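You operate a simulated robot arm through the tools that you are given. There is no shell and no other tool. Be economical: measure what you need, move in short steps, check, and stop when the job is done.

Carry out the task below with a simulated robot arm. There is one attempt and no reset: what you move stays moved.

JOB
Move coil 92 up to the upper arms, then fold the lower arms.
Fine: both upper arms swung right out; both lower arms flat; the coil on the shelf stays.

Only the result counts: the job must be done as asked and must still hold three seconds after the hand-in. Knocking over, shifting, dropping, spilling or breaking anything else fails it. Flat cloth is picked up by pressing the open fingertips on it (5 to 10 N) and closing them slowly along it; thin cloth reads only 2 to 8 mm in the jaws.

ROBOT AND FRAMES
A 6-joint arm with a two-finger parallel gripper on a trunk, on a base that drives. Base frame: it is fixed to the floor where the robot stands at the start and does not move with it; the origin is under the middle of the robot, x ahead of it, y to its left, z up. Units: cm, degrees, N and s.
With the tool pointing down near the work surface it reaches from about 10 to 72 cm from the robot's upright axis, wherever it stands. Its first joint turns from -115.0 to 115.0 degrees. Places, roughly: lower blue arm [60, -50, 90]; lower grey arm [60, -30, 90]; short coil [75, 125, 125]; upper blue arm [70, -60, 120]; upper grey arm [70, -10, 120]; upper pair of arms [60, -40, 130]. Payload 3.43 kg.
Tool frame: the origin (TCP) lies between the finger pads and is the grasp point; the fingertips stand 3.4 cm ahead of it; z points along the fingers, y is the line along which they close. The gripper opens to 12.8 cm. The fingers are 2.4 cm wide and 1.2 cm thick; the gripper's body (4.8 by 13 cm) begins 9.6 cm behind the TCP.
Orientation is that of the tool frame in the base frame, as a unit quaternion [w, x, y, z]. With the fingers straight down and closing along the base's y, the tool's x points along the base's -x, its y along +y and its z along -z.

CONTROLS
- The arm moves only by the tool play_rows. Its argument "moves" is a list of rows, each a list of 7 numbers: the shift along the tool's x, y, z in m, then the turn, a rotation vector about the tool's x, y, z in degrees, then the finger opening in m, from 0 to 0.128. In form: [[tx, ty, tz, ax, ay, az, jaw], ...]. A call has 1 to 8 rows; each row shifts and turns the commanded pose from where the row before left it, along the tool's axes as they then stand. A row lasts 0.2 s, in which the tool goes at most 5 cm and 8.6 degrees; a call with a longer step from one row to the next is refused whole, and so is a gripper value outside its range. A pose out of reach is approached as far as the arm can. The call stops where the force on the tool passes 90 N (or 10 N more than at its start, if that is more) or the arm is blocked; 0.2 s more then pass. The fingers move at their own pace (about 10.8 cm/s each) and stop on an object; they squeeze with about 39 N. The grip force told is the motor's: it shows also when the fingers shut on nothing. Time passes only in rows, and 0.2 s behind the last, so rows that do not move let the fingers close. The reply holds the time, the measured pose of the TCP, the force on the tool along the base axes, the opening and the grip force, in the units named above and with some noise, with the torque about the TCP (base axes, N m) and any sound that the robot's microphone picked up.
- Cameras (640 x 400 px; columns grow to the right, rows downward): "scene" is now at [-1.68, 16.1, 147.77]; the picture's right is [-0.48, -0.88, 0.00], its down [-0.27, 0.15, -0.95] and it looks along [0.83, -0.46, -0.31] (base axes); focal length 222 px, centre (320, 200). "wrist" rides on the gripper at [7.6, -1.1, -16] in the tool frame; the picture's right is [0.15, 0.99, 0.00], its down [-0.88, 0.13, -0.46] and it looks along [-0.45, 0.07, 0.89] (tool axes); focal length 234 px, centre (320, 200).
- grab_frame(camera): a new picture of that camera. No time passes.
- move_column(by): slides the trunk up (or, below 0, down) by that many cm; the arm and the scene camera ride with it, the base frame stays. It gives what a move gives, with no picture.
- base_move(legs): drives the robot by 1 to 6 legs, each [ahead, turn to the left] in cm and degrees, along the robot's own axes; the way and the turn of a leg run together, so that a leg with both is an arc; at most 150 cm and 180 degrees a leg. The arm and the cameras ride along, it lands a little off, and it stops where it bumps. It gives what a move gives.
- aim_head(pan, tilt): turns the head with the scene camera to pan (to the left, within 103 degrees either way) and tilt (down, from -29 to 69), counted from straight ahead of the robot. It gives what a move gives.
- point_at(camera, pixels): there is no depth. For up to 12 entries [column, row, z] of the newest picture of that camera ("zoom" is the newest enlarged one), the place [x, y] in the base frame at which the ray of that pixel passes the height z, good to about 0.2 cm, but the place of the scene camera against the robot may be out by one fixed shift of up to 1.8 cm in any direction. No time passes.
- close_up(camera, box): a new picture of the part [left, top, right, bottom] of that camera's present view, enlarged. No time passes.
- finish_job(): hands the job in; it is judged then, once.

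Go step by step. Measure first, check grasps and placings, and put right what went wrong. The budget is 80 turns and 52 pictures, counting those below and the enlarged ones. Unless the task says otherwise, let go and move clear before handing in, and close with one line.

The tools are called after "Request:" as a command line: name --pt "numbers of a row" for each row, then --argument value for the rest, lists and objects as JSON in quotes. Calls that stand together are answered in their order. play_rows: Moves the arm, as the interface text tells. Its arguments: {"type":"object","properties":{"moves":{"type":"array","items":{"type":"array","items":{"type":"number"}}}},"required":["moves"]} The other tools are called the same way: move_column (by) slides the trunk up or down; base_move (legs) drives the base; aim_head (pan, tilt) turns the head that bears the scene camera; grab_frame (camera) takes a picture; point_at (camera, pixels) gives the place at which the rays of pixels pass given heights; close_up (camera, box) takes an enlarged picture of a part of a camera's view; finish_job () hands the job in.

At the start:

```text
t: 0.0
eef_pos: [32.64, -35.39, 148.15]
tool_rot: [0.0, 0.001, 1.0, 0.0]
ft_force: [-0.3, -0.2, -0.5]
moment: [0.02, -0.01, 0.0]
width: 12.8
grip_force: 0.1
trunk travel left (down, up): [-72.5, 6.5]
robot x, y, heading: [-0.21, -0.12, -0.2]
head pan, tilt: [-28.9, 17.9]
```

scene: 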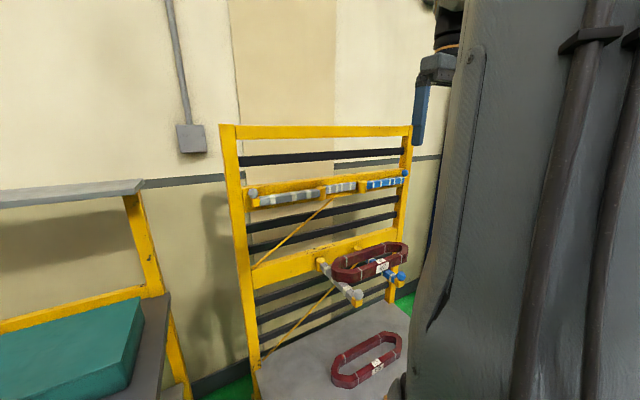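
wrist: 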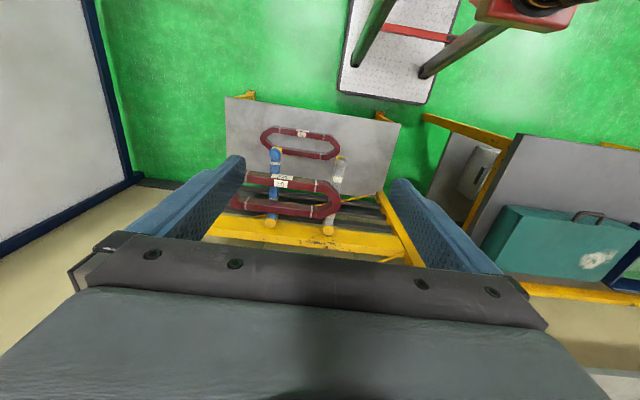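

The scene shows a yellow rack: the upper arms lie folded along the rail (about row 190), the lower ones stick out carrying a coil (370,262), and another coil sits on the shelf (368,358). I'll look closer.

Request:
close_up --camera "scene" --box '[220, 110, 430, 241]'

Request:
close_up --camera "scene" --box '[300, 225, 430, 306]'

Request:
close_up --camera "wrist" --box '[200, 80, 440, 270]'

```text
3.05 times, centred on (325, 176) of scene
```

zoom: 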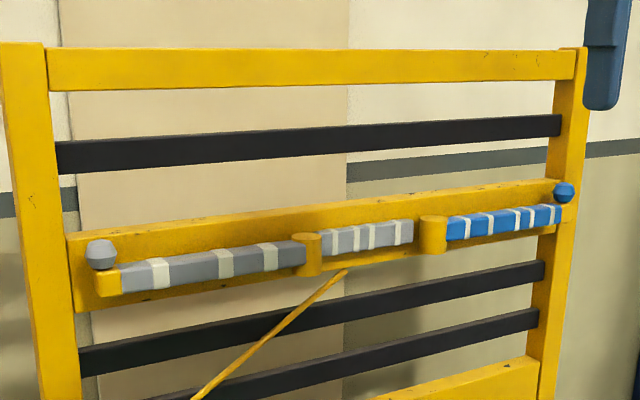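

```text
4.92 times, centred on (365, 266) of scene
```

zoom: 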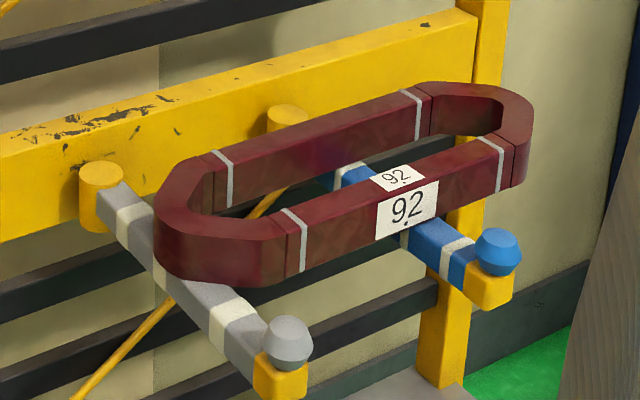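

```text
2.11 times, centred on (320, 175) of wrist
```

zoom: 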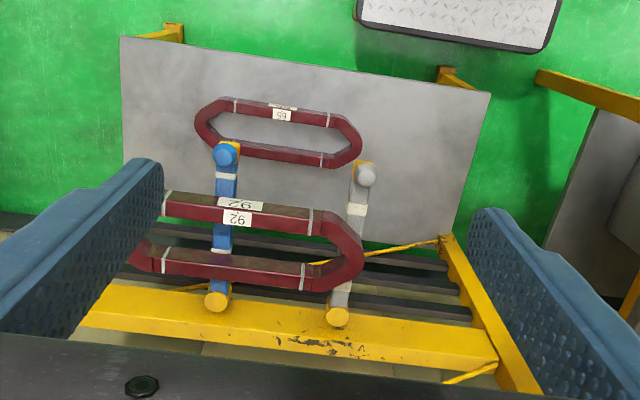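

I need coordinates. I'll project the arm ends, pivots and the coil at the rough heights given.

Request:
point_at --camera "scene" --pixels '[[253, 199, 120], [321, 193, 120], [362, 188, 120], [404, 177, 120], [253, 199, 125], [321, 193, 125], [321, 264, 90], [357, 298, 90], [358, 248, 90], [400, 281, 90], [340, 277, 94], [404, 248, 94]]'

Request:
point_at --camera "wrist" --pixels '[[276, 150, 90], [341, 157, 90], [271, 224, 90], [328, 229, 90], [276, 150, 95], [341, 157, 95], [271, 224, 95], [328, 229, 95], [283, 183, 95], [336, 205, 95], [300, 133, 60], [247, 180, 95]]'

```text
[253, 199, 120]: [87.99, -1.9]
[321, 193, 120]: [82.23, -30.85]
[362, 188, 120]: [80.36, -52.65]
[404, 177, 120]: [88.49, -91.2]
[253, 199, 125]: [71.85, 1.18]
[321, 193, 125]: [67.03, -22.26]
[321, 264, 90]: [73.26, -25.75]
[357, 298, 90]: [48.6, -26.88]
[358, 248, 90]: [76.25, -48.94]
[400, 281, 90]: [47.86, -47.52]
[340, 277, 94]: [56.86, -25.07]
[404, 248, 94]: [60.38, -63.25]
```

```text
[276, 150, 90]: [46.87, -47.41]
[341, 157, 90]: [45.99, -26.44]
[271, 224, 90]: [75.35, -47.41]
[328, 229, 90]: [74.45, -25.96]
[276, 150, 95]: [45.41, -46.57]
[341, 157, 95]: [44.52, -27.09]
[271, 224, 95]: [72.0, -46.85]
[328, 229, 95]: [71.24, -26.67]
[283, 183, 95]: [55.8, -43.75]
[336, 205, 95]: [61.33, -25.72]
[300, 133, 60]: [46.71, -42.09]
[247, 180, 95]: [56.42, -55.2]
```

Lower pivots are near (73,-47) and (73,-26), with tips near x=46. Now I'll measure the coil by zooming the wrist view.

Request:
close_up --camera "wrist" --box '[225, 140, 385, 240]'

Request:
aim_head --pan -38 --tilt 15

Request:
grab_frame --camera "scene"

```text
4.00 times, centred on (305, 190) of wrist
```

zoom: 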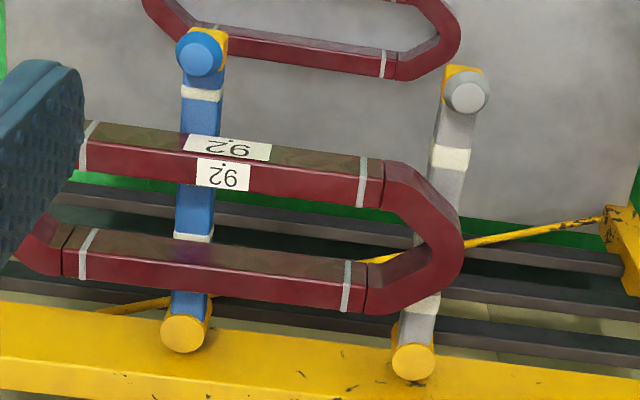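

```text
t: 0.7
eef_pos: [32.58, -35.35, 148.15]
tool_rot: [-0.001, 0.0, 1.0, 0.0]
ft_force: [-0.4, 0.4, -0.4]
moment: [0.0, 0.0, -0.01]
width: 12.82
grip_force: 0.0
trunk travel left (down, up): [-72.5, 6.5]
robot x, y, heading: [0.1, 0.04, -0.1]
head pan, tilt: [-38.0, 15.0]
```

```text
45 pictures are left
```

scene: 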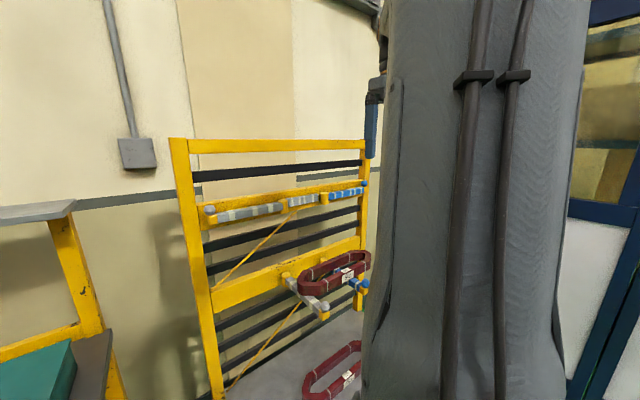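

I'll project the coil's edges at the triangulated top height (about 95.5) from the zoomed wrist view.

Request:
point_at --camera "zoom" --pixels '[[222, 160, 95.5], [222, 192, 95.5], [218, 257, 95.5], [218, 297, 95.5], [465, 250, 95.5], [385, 183, 95.5], [362, 312, 95.5]]'

Request:
close_up --camera "scene" --box '[190, 160, 390, 285]'

```text
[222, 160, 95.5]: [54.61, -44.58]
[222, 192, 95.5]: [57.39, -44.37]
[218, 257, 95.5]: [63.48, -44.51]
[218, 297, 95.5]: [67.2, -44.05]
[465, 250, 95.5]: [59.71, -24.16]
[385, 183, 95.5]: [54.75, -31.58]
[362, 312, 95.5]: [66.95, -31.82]
```

```text
3.20 times, centred on (290, 222) of scene
```

zoom: 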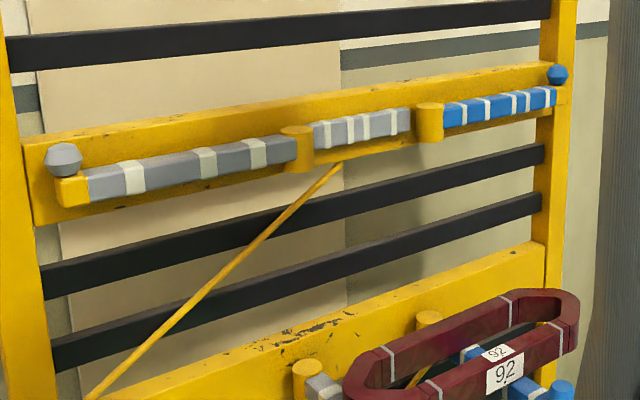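

The coil spans x 54.6–67.2 and its left end is at y −24, so I plan to clamp it top and bottom with a horizontal tool. The robot should probably stand further right, so I'll check the floor around it.

Request:
point_at --camera "wrist" --pixels '[[130, 180, 0], [340, 95, 20], [340, 95, 0], [425, 103, 20], [225, 97, 60], [400, 123, 60], [225, 97, 75], [80, 0, 0], [10, 250, 0]]'

Request:
aim_head --pan -100 --tilt 35

Request:
grab_frame --camera "scene"

```text
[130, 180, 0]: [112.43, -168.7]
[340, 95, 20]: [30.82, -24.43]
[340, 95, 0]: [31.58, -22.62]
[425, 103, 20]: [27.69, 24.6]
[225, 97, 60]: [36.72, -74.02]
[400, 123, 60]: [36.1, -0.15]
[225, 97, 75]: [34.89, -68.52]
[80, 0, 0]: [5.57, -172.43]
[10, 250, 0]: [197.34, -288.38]
```

```text
t: 2.0
eef_pos: [32.39, -35.28, 148.31]
tool_rot: [0.0, 0.0, 1.0, -0.001]
ft_force: [0.4, 0.2, 0.7]
moment: [0.01, -0.02, 0.01]
width: 12.8
grip_force: 0.1
trunk travel left (down, up): [-72.5, 6.5]
robot x, y, heading: [-0.1, 0.09, -0.1]
head pan, tilt: [-100.0, 35.0]
```

```text
43 pictures are left
```

scene: 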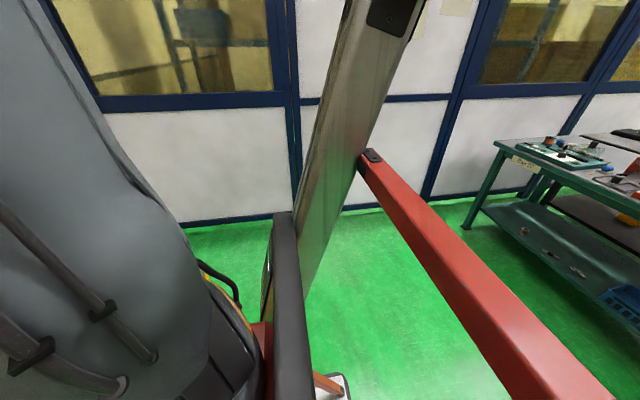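

Space to the right is free to about y=-170 apart from a bench. I'll check the bench position before driving.

Request:
point_at --camera "scene" --pixels '[[497, 145, 80], [640, 222, 80], [465, 228, 0], [345, 395, 0], [600, 395, 0]]'

Request:
aim_head --pan 100 --tilt 40

Request:
grab_frame --camera "scene"

```text
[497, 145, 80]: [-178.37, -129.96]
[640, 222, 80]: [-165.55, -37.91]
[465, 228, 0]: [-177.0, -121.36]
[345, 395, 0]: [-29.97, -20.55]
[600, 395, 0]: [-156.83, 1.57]
```

```text
t: 5.0
eef_pos: [32.6, -35.31, 148.2]
tool_rot: [0.0, 0.0, 1.0, 0.0]
ft_force: [0.4, 0.4, 0.4]
moment: [-0.01, -0.02, 0.03]
width: 12.8
grip_force: 0.1
trunk travel left (down, up): [-72.5, 6.5]
robot x, y, heading: [0.26, 0.19, -0.0]
head pan, tilt: [100.0, 40.0]
```

```text
42 pictures are left
```

scene: 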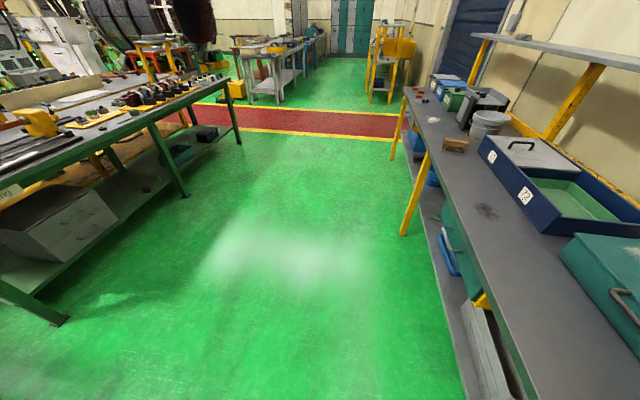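

Open floor behind to x≈-150, so I'll back out, shift right, and face the rack again.

Request:
base_move --legs '[[-45, 0], [0, -45], [52, 0], [0, 45]]'

Request:
aim_head --pan 0 --tilt 22

Request:
grab_frame --camera "scene"

Request:
grab_frame --camera "wrist"

```text
t: 14.3
eef_pos: [23.96, -72.17, 148.21]
tool_rot: [0.0, 0.008, 1.0, 0.0]
ft_force: [0.6, 0.0, 0.1]
moment: [-0.02, 0.01, -0.02]
width: 12.81
grip_force: 0.0
trunk travel left (down, up): [-72.5, 6.5]
robot x, y, heading: [-8.03, -36.52, -0.9]
head pan, tilt: [100.0, 40.0]
```

```text
t: 16.1
eef_pos: [24.0, -72.16, 148.22]
tool_rot: [0.001, 0.008, 1.0, 0.0]
ft_force: [-0.1, 0.3, -0.5]
moment: [0.0, 0.0, 0.03]
width: 12.77
grip_force: 0.1
trunk travel left (down, up): [-72.5, 6.5]
robot x, y, heading: [-8.2, -36.3, -0.8]
head pan, tilt: [0.0, 22.0]
```

```text
41 pictures are left
```

scene: 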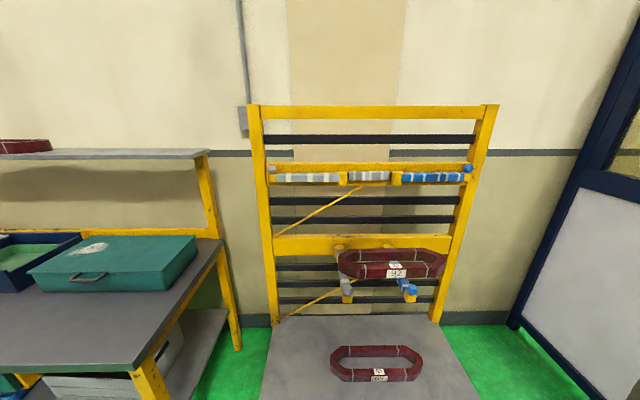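

```text
40 pictures are left
```

wrist: 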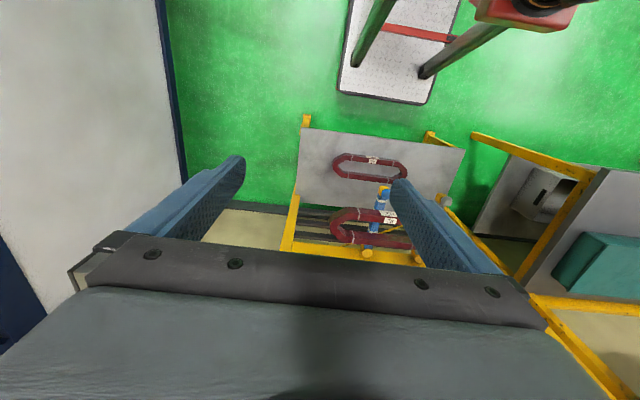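

Great view: the rack is straight ahead. Zooming on upper and lower arms.

Request:
close_up --camera "scene" --box '[260, 145, 484, 205]'

Request:
close_up --camera "scene" --box '[310, 235, 460, 310]'

```text
2.86 times, centred on (372, 175) of scene
```

zoom: 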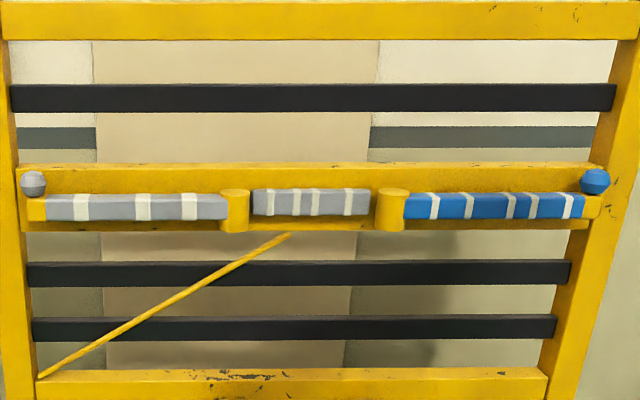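

```text
4.27 times, centred on (385, 272) of scene
```

zoom: 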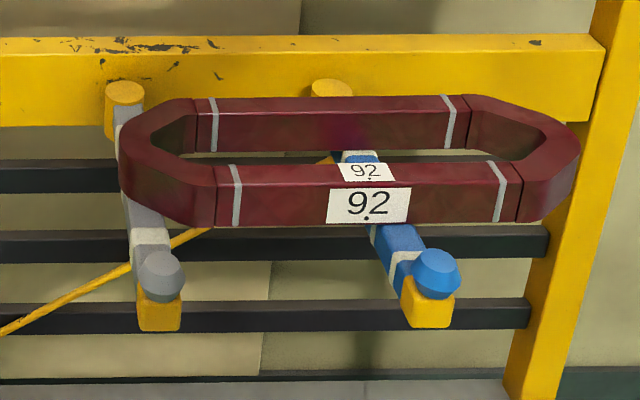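

Now I'll centre the tool and tilt it forward so the wrist camera sees the upper arms.

Request:
play_rows --pt "0 0.044 0 0 -4 0 0.128" --pt "0 0.044 0 0 -4 0 0.128" --pt "0 0.044 0 0 -4 0 0.128" --pt "0 0.044 0 0 -4 0 0.128" --pt "0 0.044 0 0 -4 0 0.128" --pt "0 0.044 0 0 -4 0 0.128" --pt "0 0.044 0 0 -4 0 0.128" --pt "0 0.044 0 0 -4 0 0.128"

Request:
grab_frame --camera "wrist"

```text
t: 17.9
eef_pos: [37.86, -43.41, 152.42]
tool_rot: [0.275, 0.007, 0.961, -0.001]
ft_force: [0.3, -0.3, -0.3]
moment: [0.05, 0.03, 0.02]
width: 12.79
grip_force: 0.1
out of reach, approached as far as the arm can: row 4, 5, 6, 7, 8
trunk travel left (down, up): [-72.5, 6.5]
robot x, y, heading: [-8.39, -35.95, -0.9]
head pan, tilt: [0.0, 22.0]
```

```text
37 pictures are left
```

wrist: 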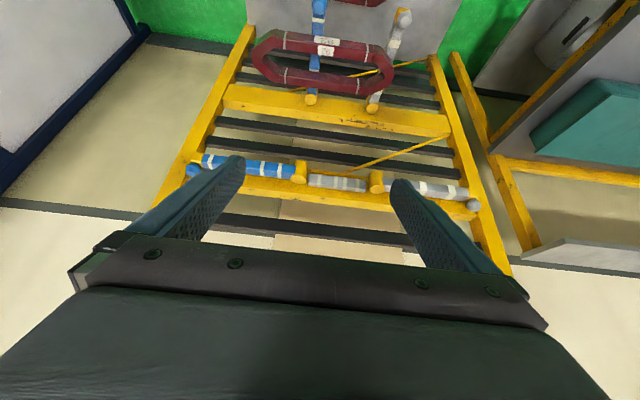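

The upper arms are visible at rows 165–205. I'll zoom in to measure them.

Request:
close_up --camera "wrist" --box '[170, 70, 490, 225]'

Request:
grab_frame --camera "scene"

```text
2.00 times, centred on (330, 148) of wrist
```

zoom: 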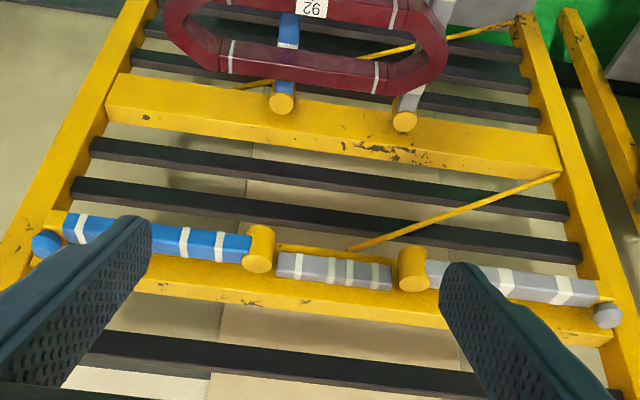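

```text
35 pictures are left
```

scene: 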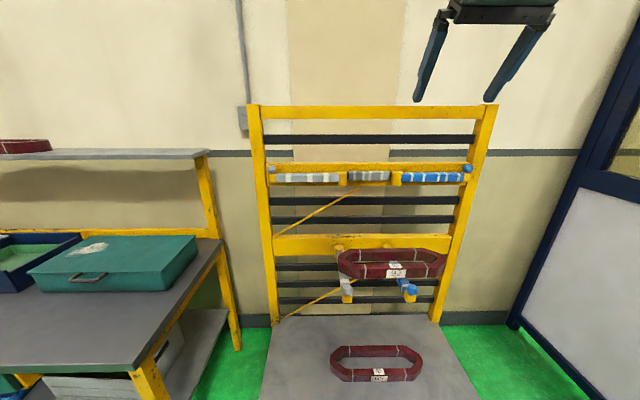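

Request:
point_at --camera "zoom" --pixels '[[258, 263, 121], [258, 263, 126], [414, 283, 121], [414, 283, 126], [281, 103, 90], [281, 103, 95], [404, 121, 90], [404, 121, 95], [46, 244, 121], [46, 244, 126], [607, 316, 121], [607, 316, 126]]'

Request:
point_at --camera "scene" --pixels '[[396, 173, 121], [396, 173, 126], [342, 173, 121], [342, 173, 126], [387.5, 255.5, 90], [387.5, 255.5, 95], [339, 256, 90], [339, 256, 95], [468.5, 168.5, 121], [468.5, 168.5, 126], [271.5, 168.5, 121], [271.5, 168.5, 126]]'

```text
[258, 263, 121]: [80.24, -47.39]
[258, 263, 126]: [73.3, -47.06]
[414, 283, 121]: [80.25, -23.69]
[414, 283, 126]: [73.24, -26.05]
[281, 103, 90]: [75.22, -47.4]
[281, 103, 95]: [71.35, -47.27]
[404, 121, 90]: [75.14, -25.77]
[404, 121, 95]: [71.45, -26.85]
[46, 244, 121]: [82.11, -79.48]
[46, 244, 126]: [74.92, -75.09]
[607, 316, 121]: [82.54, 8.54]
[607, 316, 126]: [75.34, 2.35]
```

```text
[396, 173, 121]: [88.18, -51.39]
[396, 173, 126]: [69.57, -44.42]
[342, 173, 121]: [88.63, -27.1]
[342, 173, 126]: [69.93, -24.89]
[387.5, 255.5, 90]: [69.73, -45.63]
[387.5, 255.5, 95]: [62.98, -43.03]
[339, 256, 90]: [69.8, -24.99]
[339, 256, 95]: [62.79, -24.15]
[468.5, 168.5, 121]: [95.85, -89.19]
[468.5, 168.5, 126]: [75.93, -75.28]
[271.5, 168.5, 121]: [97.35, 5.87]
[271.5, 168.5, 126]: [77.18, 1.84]
```

Upper pivots come out near x≈73.5, z≈126, with knobs near (73.5, 1) and (73.5, -74). I'll move toward the grey knob while tilting the tool more forward.

Request:
play_rows --pt "-0.01 0.04 0.02 0 -4 0 0.128" --pt "-0.01 0.04 0.02 0 -4 0 0.128" --pt "0 0.045 0.01 0 -4 0 0.128" --pt "0 0.045 0.01 0 -4 0 0.128" --pt "0 0.045 0 0 -4 0 0.128" --pt "0 0.045 0 0 -4 0 0.128" --pt "0 0.045 0 0 -4 0 0.128" --pt "0 0.045 0 0 0 0 0.128"

```text
t: 19.7
eef_pos: [44.21, -8.6, 148.83]
tool_rot: [0.5, 0.007, 0.866, -0.004]
ft_force: [-0.6, 0.6, 0.2]
moment: [0.01, -0.01, 0.06]
width: 12.77
grip_force: 0.0
out of reach, approached as far as the arm can: row 1
trunk travel left (down, up): [-72.5, 6.5]
robot x, y, heading: [-7.93, -36.15, -1.0]
head pan, tilt: [0.0, 22.0]
```

Reached with 60° tilt. Moving to a pre-grasp about 8 cm short of the grey knob.

Request:
play_rows --pt "0.006 0.0137 0.037 0 0 0 0.09" --pt "0.006 0.0137 0.037 0 0 0 0.09" --pt "0.006 0.0137 0.037 0 0 0 0.09" --pt "0.006 0.0137 0.037 0 0 0 0.09" --pt "0.006 0.0137 0.037 0 0 0 0.09" --pt "0.006 0.0137 0.037 0 0 0 0.09" --pt "0.006 0.0137 0.037 0 0 0 0.09"

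Request:
grab_frame --camera "wrist"

Request:
close_up --camera "scene" --box '[220, 120, 380, 220]'

```text
t: 21.3
eef_pos: [65.08, 1.09, 132.4]
tool_rot: [0.5, 0.007, 0.866, -0.004]
ft_force: [-0.7, -0.5, 0.8]
moment: [0.03, 0.01, 0.04]
width: 9.0
grip_force: 0.1
trunk travel left (down, up): [-72.5, 6.5]
robot x, y, heading: [-7.86, -36.24, -1.1]
head pan, tilt: [0.0, 22.0]
```

```text
34 pictures are left
```

wrist: 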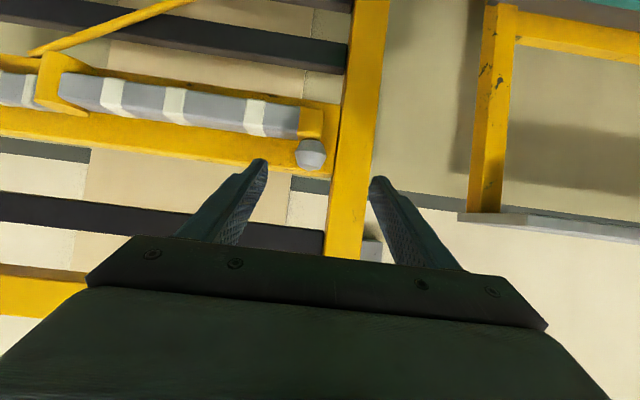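

```text
4.00 times, centred on (300, 170) of scene
```

zoom: 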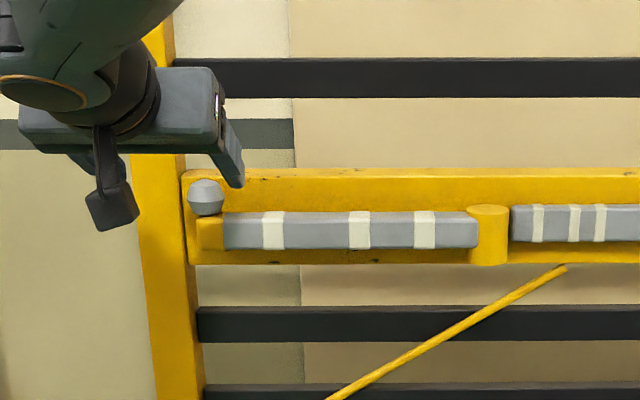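

New wrist ray for the knob at (310,154), pivot top disc ~ (60,97).

Request:
point_at --camera "wrist" --pixels '[[310, 154, 123], [310, 154, 125], [310, 154, 127], [310, 166, 125], [310, 166, 127], [62, 100, 122], [62, 100, 124], [62, 100, 126], [300, 138, 122], [300, 138, 124], [200, 162, 126], [200, 162, 130]]'

```text
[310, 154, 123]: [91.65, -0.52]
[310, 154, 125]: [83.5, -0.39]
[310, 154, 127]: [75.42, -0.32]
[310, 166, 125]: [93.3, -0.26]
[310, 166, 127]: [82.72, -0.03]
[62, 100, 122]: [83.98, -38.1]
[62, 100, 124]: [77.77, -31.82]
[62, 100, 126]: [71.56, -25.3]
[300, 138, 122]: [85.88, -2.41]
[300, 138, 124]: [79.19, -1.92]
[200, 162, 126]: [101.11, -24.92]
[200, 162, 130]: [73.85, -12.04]
```

Knob ≈ (73, 0, 127.6). Approaching with fingertips and closing on it.

Request:
play_rows --pt "0.0 -0.0028 0.018 0 0 0 0.08" --pt "0 -0.0028 0.018 0 0 0 0.08" --pt "-0.002 -0.0028 0.018 0 0 0 0.08" --pt "-0.002 -0.0028 0.017 0 0 0 0.08" --pt "0 0 0 0 0 0 0.08"

Request:
grab_frame --camera "wrist"

Request:
close_up --camera "scene" --box '[235, 130, 315, 205]'

```text
t: 22.5
eef_pos: [71.29, -0.2, 128.97]
tool_rot: [0.5, 0.006, 0.866, -0.003]
ft_force: [-0.2, 0.2, 0.1]
moment: [0.02, 0.02, 0.0]
width: 7.99
grip_force: 0.2
trunk travel left (down, up): [-72.5, 6.5]
robot x, y, heading: [-7.94, -36.26, -0.7]
head pan, tilt: [0.0, 22.0]
```

```text
32 pictures are left
```

wrist: 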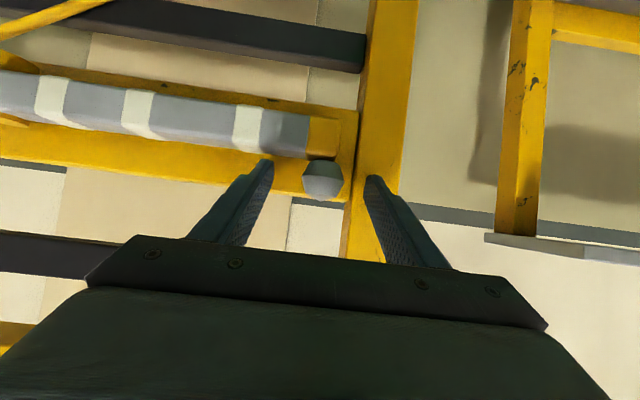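

```text
5.33 times, centred on (275, 168) of scene
```

zoom: 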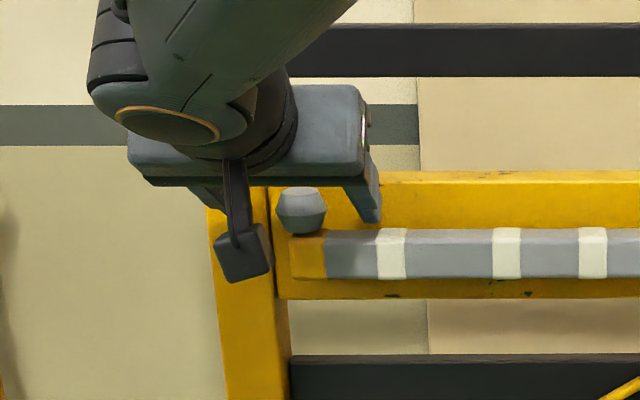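

The knob (322,180) lies between the fingertips. Closing.

Request:
play_rows --pt "0 0 0 0 0 0 0.05" --pt "0 0 0 0 0 0 0.0" --pt "0 0 0 0 0 0 0.0"

Request:
close_up --camera "wrist" --box '[220, 110, 420, 235]'

```text
t: 23.3
eef_pos: [71.25, -0.17, 129.04]
tool_rot: [0.5, 0.006, 0.866, -0.004]
ft_force: [-0.9, 5.8, 0.2]
moment: [0.06, 0.05, 0.13]
width: 3.52
grip_force: 44.7
trunk travel left (down, up): [-72.5, 6.5]
robot x, y, heading: [-8.07, -36.06, -0.6]
head pan, tilt: [0.0, 22.0]
```

```text
3.20 times, centred on (320, 172) of wrist
```

zoom: 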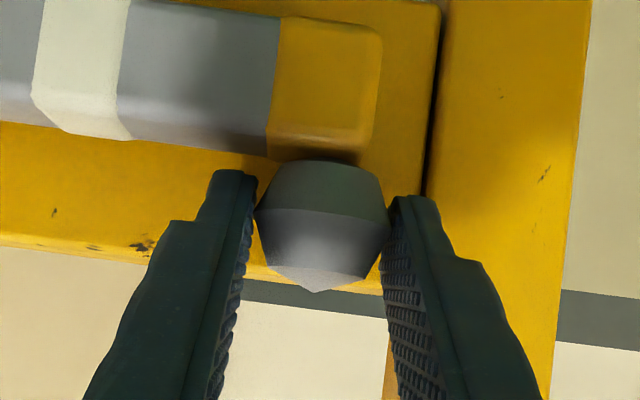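

Knob held (3.5 cm, 45 N). Swinging it out along its arc, first 30°.

Request:
play_rows --pt "0.0171 -0.0023 -0.0296 0 0 0 0" --pt "0.0168 -0.0067 -0.0291 0 0 0 0" --pt "0.0163 -0.011 -0.0281 0 0 0 0" --pt "0.0154 -0.0152 -0.0266 0 0 0 0"

```text
t: 24.3
eef_pos: [57.8, -3.41, 128.94]
tool_rot: [0.5, 0.006, 0.866, -0.003]
ft_force: [-11.3, 19.6, 6.6]
moment: [0.32, 0.6, 0.09]
width: 3.55
grip_force: 44.4
trunk travel left (down, up): [-72.5, 6.5]
robot x, y, heading: [-7.97, -36.27, -1.1]
head pan, tilt: [0.0, 22.0]
```

The arm swings; force is purely radial outward (I'm slightly inside the arc), so I'll widen the path and continue.

Request:
play_rows --pt "0.0155 -0.015 -0.0268 0 0 0 0" --pt "0.0133 -0.0215 -0.023 0 0 0 0" --pt "0.0117 -0.0245 -0.0203 0 0 0 0"

```text
t: 25.1
eef_pos: [50.03, -9.9, 128.95]
tool_rot: [0.499, 0.009, 0.866, -0.006]
ft_force: [8.1, -8.7, -10.5]
moment: [-0.01, 0.39, -0.71]
width: 3.54
grip_force: 45.1
trunk travel left (down, up): [-72.5, 6.5]
robot x, y, heading: [-7.88, -36.04, -0.9]
head pan, tilt: [0.0, 22.0]
```

Request:
play_rows --pt "0.0084 -0.0305 -0.0145 0 0 0 0" --pt "0.0077 -0.0311 -0.0132 0 0 0 0" --pt "0.0056 -0.0328 -0.0097 0 0 0 0" --pt "0.0034 -0.034 -0.0058 0 0 0 0"

```text
t: 26.1
eef_pos: [44.75, -22.56, 129.31]
tool_rot: [0.501, 0.008, 0.865, -0.005]
ft_force: [-2.8, 0.0, -0.4]
moment: [-0.05, 0.34, -0.1]
width: 3.56
grip_force: 45.1
trunk travel left (down, up): [-72.5, 6.5]
robot x, y, heading: [-8.15, -36.29, -1.0]
head pan, tilt: [0.0, 22.0]
```

Request:
play_rows --pt "0.0006 -0.02 -0.001 0 0 0 0" --pt "0.0003 -0.015 -0.0005 0 0 0 0"

Request:
grab_frame --camera "scene"

Request:
grab_frame --camera "wrist"

```text
t: 26.7
eef_pos: [44.3, -26.12, 129.1]
tool_rot: [0.5, 0.008, 0.866, -0.005]
ft_force: [-0.9, 0.2, 4.4]
moment: [-0.09, 0.0, 0.21]
width: 3.56
grip_force: 45.1
trunk travel left (down, up): [-72.5, 6.5]
robot x, y, heading: [-8.01, -36.55, -0.8]
head pan, tilt: [0.0, 22.0]
```

```text
29 pictures are left
```

scene: 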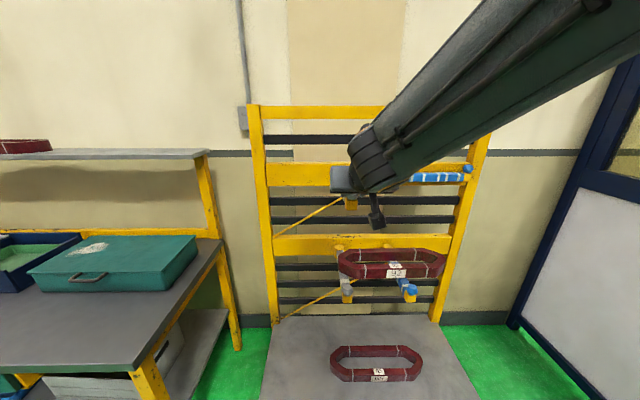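

```text
28 pictures are left
```

wrist: 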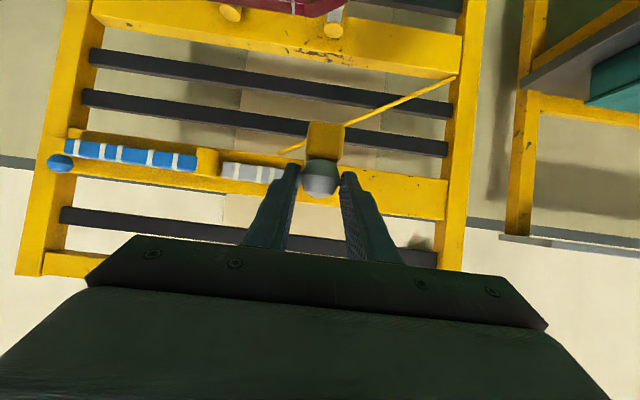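

The grey arm is out at 90° with its knob in line with the pivot. Releasing and backing off.

Request:
play_rows --pt "0 0 0 0 0 0 0.06" --pt "0 0 0 0 0 0 0.08" --pt "0 0 -0.03 0 0 0 0.08" --pt "-0.01 0 -0.04 0 0 0 0.08" --pt "-0.02 -0.04 0 0 0 0 0.08" --pt "-0.02 -0.04 0 0 0 0 0.08" --pt "0 -0.045 0 0 0 0 0.08" --pt "0 -0.045 0 0 0 0 0.08"

Request:
grab_frame --camera "wrist"

```text
t: 28.5
eef_pos: [45.06, -39.08, 133.44]
tool_rot: [0.487, -0.029, 0.872, -0.039]
ft_force: [-0.3, 0.9, 0.0]
moment: [-0.06, 0.01, -0.1]
width: 7.99
grip_force: 0.0
out of reach, approached as far as the arm can: row 4, 5, 6, 7, 8
trunk travel left (down, up): [-72.5, 6.5]
robot x, y, heading: [-8.0, -36.19, -0.7]
head pan, tilt: [0.0, 22.0]
```

```text
27 pictures are left
```

wrist: 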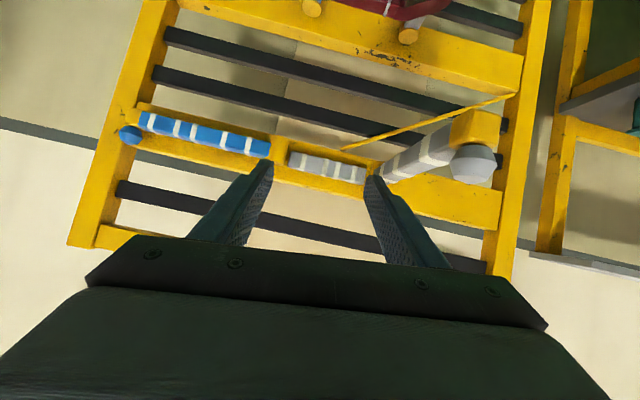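

Grey arm stays out. The tool is near its inner reach limit, so I'll correct orientation and move toward the blue knob at about (73,-74).

Request:
play_rows --pt "-0.0103 -0.0385 0.0185 -2.2 -1.6 5.1 0.08" --pt "-0.0103 -0.0385 0.0185 0 0 0 0.08" --pt "-0.0103 -0.0385 0.0185 0 0 0 0.08" --pt "-0.0103 -0.0385 0.0185 0 0 0 0.08" --pt "-0.0103 -0.0385 0.0185 0 0 0 0.08" --pt "-0.0103 -0.0385 0.0185 0 0 0 0.08" --pt "-0.0103 -0.0385 0.0185 0 0 0 0.08" --pt "-0.0103 -0.0385 0.0185 0 0 0 0.08"

Request:
grab_frame --camera "wrist"

Request:
close_up --camera "scene" --box '[250, 120, 490, 320]'

```text
t: 30.3
eef_pos: [60.76, -68.23, 130.59]
tool_rot: [0.512, 0.035, 0.857, 0.034]
ft_force: [-0.2, 0.1, -0.3]
moment: [-0.02, 0.05, -0.06]
width: 7.99
grip_force: 0.0
out of reach, approached as far as the arm can: row 1
trunk travel left (down, up): [-72.5, 6.5]
robot x, y, heading: [-7.75, -36.59, -0.7]
head pan, tilt: [0.0, 22.0]
```

```text
26 pictures are left
```

wrist: 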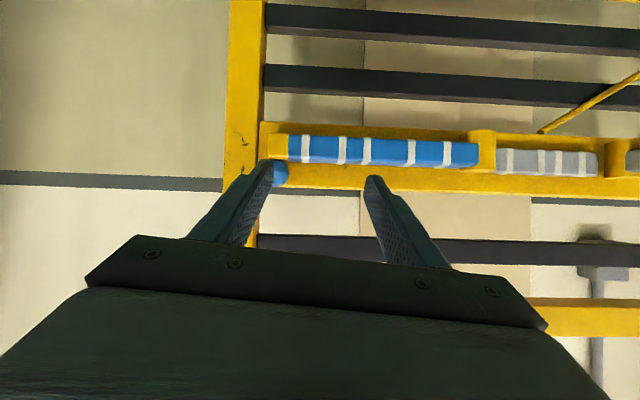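

```text
2.00 times, centred on (370, 220) of scene
```

zoom: 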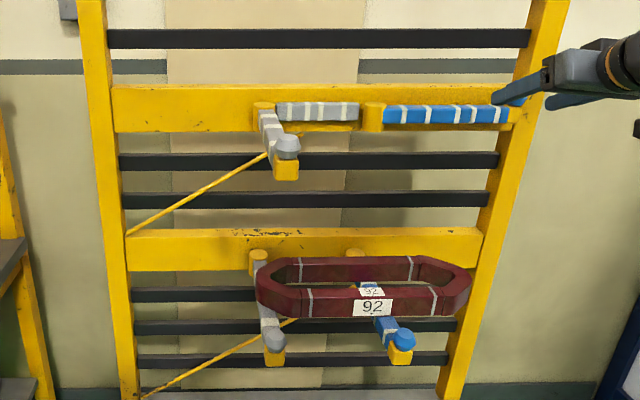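

Grey arm is right out (scene). Correcting orientation and aligning with the blue knob.

Request:
play_rows --pt "-0.013 -0.019 0.006 1.4 1.7 -5.4 0.08" --pt "-0.013 -0.019 0.006 0 0 0 0.08" --pt "-0.013 -0.018 0.005 0 0 0 0.08"

Request:
grab_frame --camera "wrist"

```text
t: 31.1
eef_pos: [64.04, -73.76, 132.93]
tool_rot: [0.499, 0.0, 0.866, 0.001]
ft_force: [-0.5, -0.9, 0.4]
moment: [0.0, 0.02, -0.02]
width: 8.0
grip_force: 0.1
trunk travel left (down, up): [-72.5, 6.5]
robot x, y, heading: [-8.22, -35.97, -1.0]
head pan, tilt: [0.0, 22.0]
```

```text
24 pictures are left
```

wrist: 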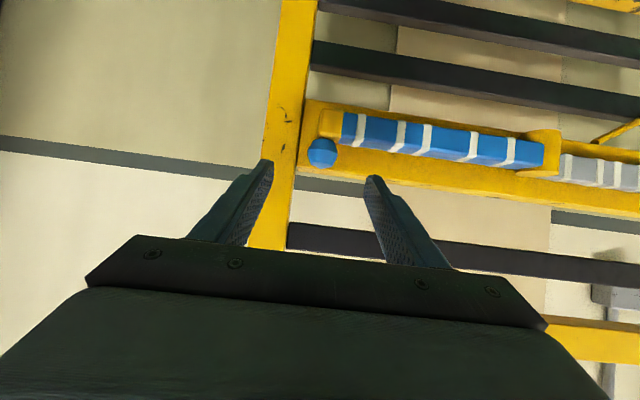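

Aligned like before. Advancing and closing on the blue knob.

Request:
play_rows --pt "0.0 0 0.02 0 0 0 0.08" --pt "0 0 0.02 0 0 0 0.08" --pt "-0.001 0 0.02 0 0 0 0.08" --pt "-0.001 0 0.02 0 0 0 0.08" --pt "0 0 0 0 0 0 0.05" --pt "0 0 0 0 0 0 0.0" --pt "0 0 0 0 0 0 0.0"

Request:
close_up --camera "wrist" --box '[220, 110, 420, 235]'

```text
t: 32.7
eef_pos: [71.25, -73.45, 129.3]
tool_rot: [0.499, -0.001, 0.866, 0.002]
ft_force: [-4.2, 29.2, -0.7]
moment: [0.67, -0.13, 0.78]
width: 3.51
grip_force: 45.6
trunk travel left (down, up): [-72.5, 6.5]
robot x, y, heading: [-8.27, -36.31, -0.7]
head pan, tilt: [0.0, 22.0]
```

```text
3.20 times, centred on (320, 172) of wrist
```

zoom: 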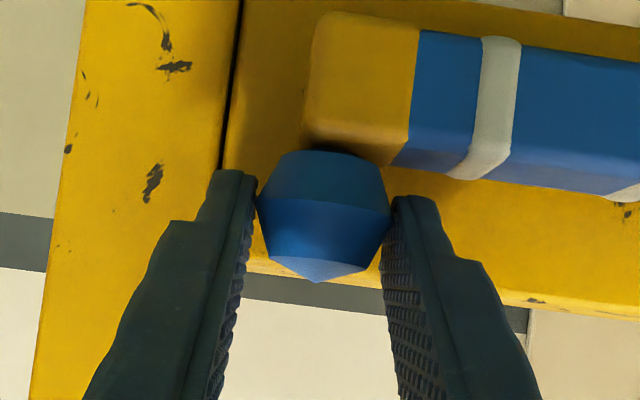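

Held, with a side force showing the knob is ~0.4 cm further left. Swinging out with that correction.

Request:
play_rows --pt "0.0173 0.006 -0.03 0 0 0 0" --pt "0.017 0.0068 -0.0294 0 0 0 0" --pt "0.0165 0.0111 -0.0285 0 0 0 0"

```text
t: 33.5
eef_pos: [61.26, -71.33, 129.26]
tool_rot: [0.498, -0.003, 0.867, 0.002]
ft_force: [13.3, 30.9, -5.2]
moment: [0.48, 0.48, 0.49]
width: 3.55
grip_force: 44.9
trunk travel left (down, up): [-72.5, 6.5]
robot x, y, heading: [-8.23, -36.37, -0.6]
head pan, tilt: [0.0, 22.0]
```

Request:
play_rows --pt "0.0146 0.0205 -0.0252 0 0 0 0" --pt "0.0144 0.0205 -0.0249 0 0 0 0" --pt "0.013 0.0235 -0.0225 0 0 0 0"

```text
t: 34.3
eef_pos: [52.42, -65.55, 129.31]
tool_rot: [0.498, 0.001, 0.867, -0.001]
ft_force: [-12.2, -10.4, -7.4]
moment: [-0.4, 1.32, 0.04]
width: 3.55
grip_force: 44.8
trunk travel left (down, up): [-72.5, 6.5]
robot x, y, heading: [-7.97, -36.13, -1.2]
head pan, tilt: [0.0, 22.0]
```

Request:
play_rows --pt "0.0123 0.0245 -0.0213 0 0 0 0" --pt "0.0095 0.029 -0.0165 0 0 0 0" --pt "0.0075 0.0312 -0.013 0 0 0 0" --pt "0.0055 0.0329 -0.0094 0 0 0 0"

```text
t: 35.3
eef_pos: [45.67, -53.26, 129.3]
tool_rot: [0.501, -0.002, 0.866, 0.002]
ft_force: [3.7, 1.9, 10.7]
moment: [0.04, 0.15, 0.3]
width: 3.56
grip_force: 44.8
trunk travel left (down, up): [-72.5, 6.5]
robot x, y, heading: [-7.98, -36.07, -0.8]
head pan, tilt: [0.0, 22.0]
```

Request:
play_rows --pt "0.0032 0.033 -0.0055 0 0 0 0" --pt "0.001 0.0295 -0.0018 0 0 0 0" --pt "0 0 0 0 0 0 0"

Request:
grab_frame --camera "wrist"

```text
t: 36.1
eef_pos: [44.81, -47.07, 129.22]
tool_rot: [0.5, 0.0, 0.866, 0.0]
ft_force: [2.0, -2.8, 12.7]
moment: [-0.34, -0.1, 0.05]
width: 3.52
grip_force: 45.3
trunk travel left (down, up): [-72.5, 6.5]
robot x, y, heading: [-7.75, -36.0, -1.0]
head pan, tilt: [0.0, 22.0]
```

```text
22 pictures are left
```

wrist: 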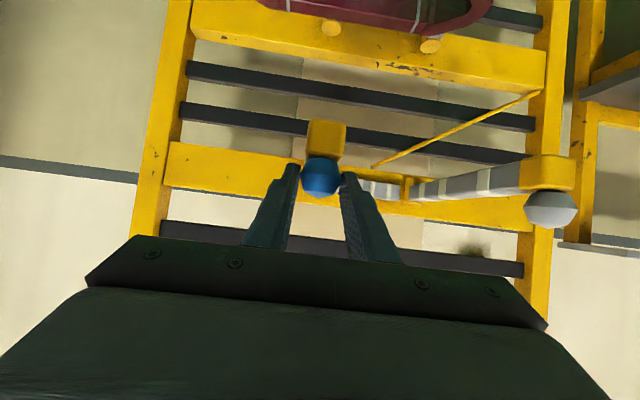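

Blue arm is out too (in line with its pivot). Releasing and backing the robot straight out.

Request:
play_rows --pt "0 0 0 0 0 0 0.06" --pt "0 0 0 0 0 0 0.08" --pt "0 0 0 0 0 0 0.08"

Request:
base_move --legs '[[-13, 0]]'

Request:
play_rows --pt "0 0 0 0 -7.5 0 0.08" --pt "0 0 0 0 -7.5 0 0.08" --pt "0 0 0 0 -7.5 0 0.08" --pt "0 0 0 0 -7.5 0 0.08"

```text
t: 36.9
eef_pos: [44.75, -47.16, 129.02]
tool_rot: [0.499, 0.001, 0.867, 0.001]
ft_force: [-0.4, 0.0, 1.2]
moment: [0.04, -0.02, 0.01]
width: 8.0
grip_force: 0.1
trunk travel left (down, up): [-72.5, 6.5]
robot x, y, heading: [-8.17, -36.42, -0.9]
head pan, tilt: [0.0, 22.0]
```

```text
t: 38.2
eef_pos: [31.79, -47.01, 129.04]
tool_rot: [0.499, 0.0, 0.866, 0.001]
ft_force: [0.7, 0.2, 0.0]
moment: [0.02, -0.02, -0.02]
width: 7.99
grip_force: 0.1
trunk travel left (down, up): [-72.5, 6.5]
robot x, y, heading: [-21.25, -36.23, -1.0]
head pan, tilt: [0.0, 22.0]
```

```text
t: 39.2
eef_pos: [34.0, -47.95, 130.06]
tool_rot: [0.708, 0.001, 0.707, 0.0]
ft_force: [-0.4, -1.0, 0.5]
moment: [0.01, 0.05, -0.03]
width: 7.98
grip_force: 0.0
out of reach, approached as far as the arm can: row 3, 4
trunk travel left (down, up): [-72.5, 6.5]
robot x, y, heading: [-21.05, -36.52, -1.1]
head pan, tilt: [0.0, 22.0]
```

Now rolling the tool 90° so the jaws close vertically.

Request:
play_rows --pt "0 0 0.005 0 0 8.5 0.08" --pt "0 0 0.005 0 0 8.5 0.08" --pt "0 0 0 0 0 8.5 0.08" --pt "0 0 0 0 0 8.5 0.08" --pt "0 0 0 0 0 8.5 0.08" --pt "0 0 0 0 0 8.5 0.08" --pt "0 0 0 0 0 8.5 0.08" --pt "0 0 0 0 0 8.5 0.08"

Request:
play_rows --pt "0 0 0 0 0 8 0.09" --pt "0 0 0 0 0 8 0.09" --pt "0 0 0 0 0 6 0.09"

Request:
move_column --by -36

Request:
grab_frame --camera "wrist"

Request:
grab_frame --camera "scene"

```text
t: 41.0
eef_pos: [35.0, -47.84, 130.08]
tool_rot: [0.586, 0.397, 0.586, 0.395]
ft_force: [0.3, 0.6, -0.5]
moment: [-0.04, 0.01, 0.03]
width: 8.02
grip_force: 0.1
trunk travel left (down, up): [-72.5, 6.5]
robot x, y, heading: [-21.07, -36.04, -1.0]
head pan, tilt: [0.0, 22.0]
```

```text
t: 41.8
eef_pos: [34.93, -47.93, 129.94]
tool_rot: [0.499, 0.501, 0.5, 0.5]
ft_force: [0.5, -0.2, 0.1]
moment: [-0.03, 0.01, 0.0]
width: 8.99
grip_force: 0.1
trunk travel left (down, up): [-72.5, 6.5]
robot x, y, heading: [-21.19, -35.89, -1.1]
head pan, tilt: [0.0, 22.0]
```

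```text
t: 44.5
eef_pos: [41.97, -48.26, 100.38]
tool_rot: [0.508, 0.495, 0.492, 0.505]
ft_force: [-62.8, 0.3, 37.2]
moment: [0.32, 1.44, 0.54]
width: 6.81
grip_force: 0.0
trunk travel left (down, up): [-41.9, 37.1]
robot x, y, heading: [-21.49, -36.49, -1.2]
head pan, tilt: [0.0, 22.0]
stopped: the force on the tool passed its limit at 102 N (the readings are from after the stop); the commanded pose is now the measured one
```

```text
21 pictures are left
```

wrist: 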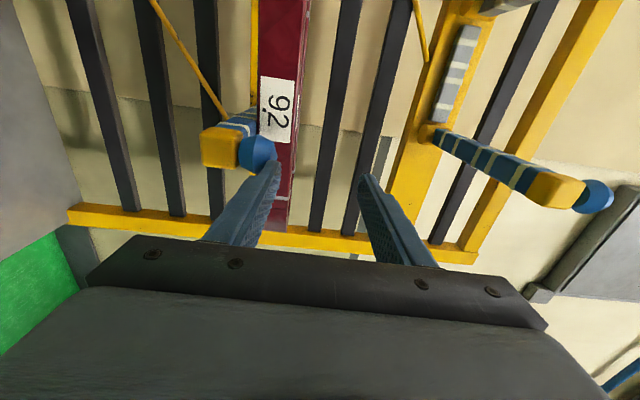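

```text
20 pictures are left
```

scene: 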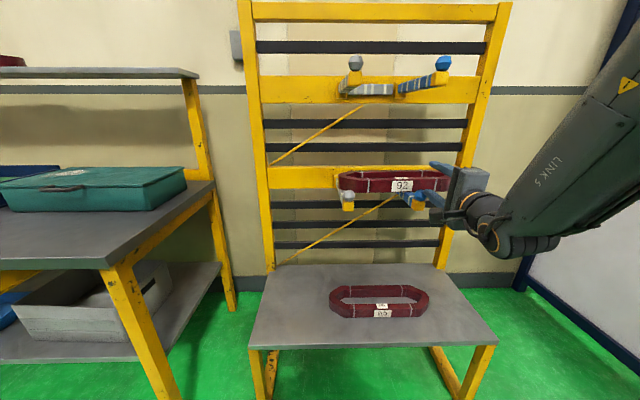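

Lowering let the tool creep forward to x=42 and the lower finger landed on the lower blue knob (pixel 257,152); the arm and coil look undisturbed. Lifting off and backing away.

Request:
play_rows --pt "0 0.01 0 0 0 0 0.07" --pt "0 0.015 0 0 0 0 0.07" --pt "0 0.02 0 0 0 0 0.07"

Request:
base_move --legs '[[-15, 0]]'

Request:
close_up --camera "scene" --box '[240, 30, 500, 270]'

```text
t: 45.3
eef_pos: [42.3, -48.07, 104.39]
tool_rot: [0.503, 0.498, 0.497, 0.503]
ft_force: [0.0, -0.4, 1.0]
moment: [-0.01, 0.0, 0.0]
width: 6.98
grip_force: 0.1
trunk travel left (down, up): [-41.9, 37.1]
robot x, y, heading: [-21.15, -35.77, -1.0]
head pan, tilt: [0.0, 22.0]
```

```text
t: 46.6
eef_pos: [27.22, -47.74, 104.45]
tool_rot: [0.503, 0.498, 0.496, 0.503]
ft_force: [0.1, -0.5, -0.4]
moment: [-0.01, -0.01, 0.01]
width: 6.99
grip_force: 0.0
trunk travel left (down, up): [-41.9, 37.1]
robot x, y, heading: [-36.31, -35.88, -1.2]
head pan, tilt: [0.0, 22.0]
```

```text
1.67 times, centred on (370, 150) of scene
```

zoom: 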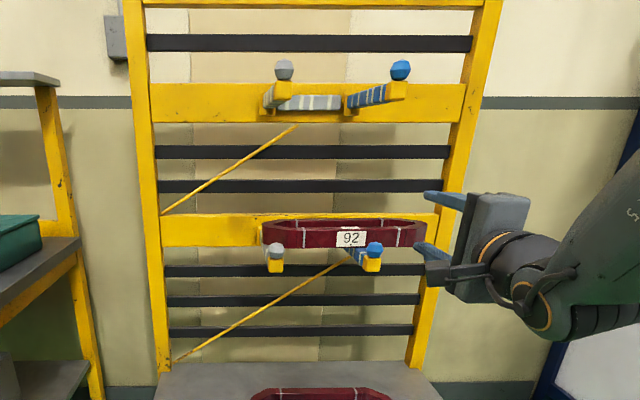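

All intact. Lowering to coil height, now well clear of the rack.

Request:
move_column --by -10.5

Request:
play_rows --pt "0.029 0 0 0 0 0 0.09" --pt "0.029 0 0.0 0 0 0 0.09"

Request:
grab_frame --camera "wrist"

```text
t: 48.0
eef_pos: [28.41, -47.91, 93.96]
tool_rot: [0.504, 0.499, 0.496, 0.502]
ft_force: [0.9, -0.4, -0.1]
moment: [0.0, 0.01, 0.02]
width: 6.98
grip_force: 0.2
trunk travel left (down, up): [-31.4, 47.6]
robot x, y, heading: [-36.3, -35.87, -1.2]
head pan, tilt: [0.0, 22.0]
```

```text
t: 48.6
eef_pos: [29.58, -42.63, 94.83]
tool_rot: [0.503, 0.499, 0.496, 0.501]
ft_force: [-0.1, -0.2, 0.1]
moment: [0.02, 0.02, -0.01]
width: 9.01
grip_force: 0.1
out of reach, approached as far as the arm can: row 1, 2
trunk travel left (down, up): [-31.4, 47.6]
robot x, y, heading: [-36.33, -35.76, -1.3]
head pan, tilt: [0.0, 22.0]
```

```text
18 pictures are left
```

wrist: 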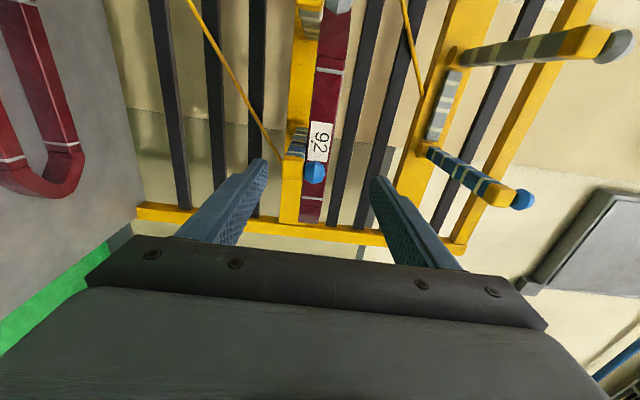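

Zooming to measure the coil's height against the fingers.

Request:
close_up --camera "wrist" --box '[220, 60, 420, 230]'

```text
2.35 times, centred on (320, 145) of wrist
```

zoom: 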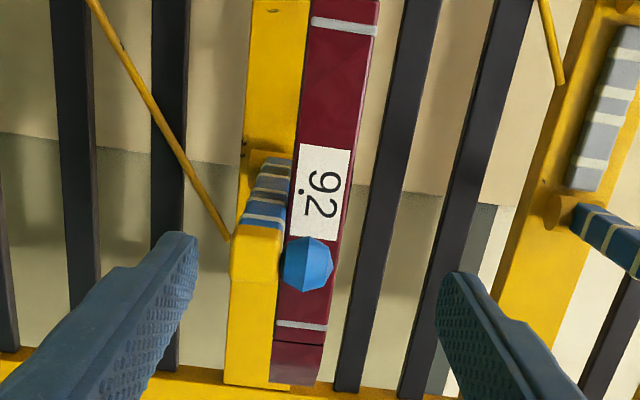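

Request:
point_at --camera "zoom" --pixels '[[352, 190, 96], [352, 190, 97], [352, 190, 98], [296, 190, 92], [296, 190, 93], [296, 190, 94], [308, 265, 93], [308, 265, 94], [308, 265, 95], [260, 160, 91], [290, 160, 92], [290, 160, 93]]'

```text
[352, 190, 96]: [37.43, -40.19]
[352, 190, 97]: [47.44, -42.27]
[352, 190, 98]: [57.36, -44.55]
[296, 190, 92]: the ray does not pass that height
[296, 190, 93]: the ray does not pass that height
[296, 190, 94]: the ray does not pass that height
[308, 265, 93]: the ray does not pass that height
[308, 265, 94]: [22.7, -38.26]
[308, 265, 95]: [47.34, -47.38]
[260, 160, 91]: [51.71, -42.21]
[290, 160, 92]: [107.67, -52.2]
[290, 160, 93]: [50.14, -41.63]
```

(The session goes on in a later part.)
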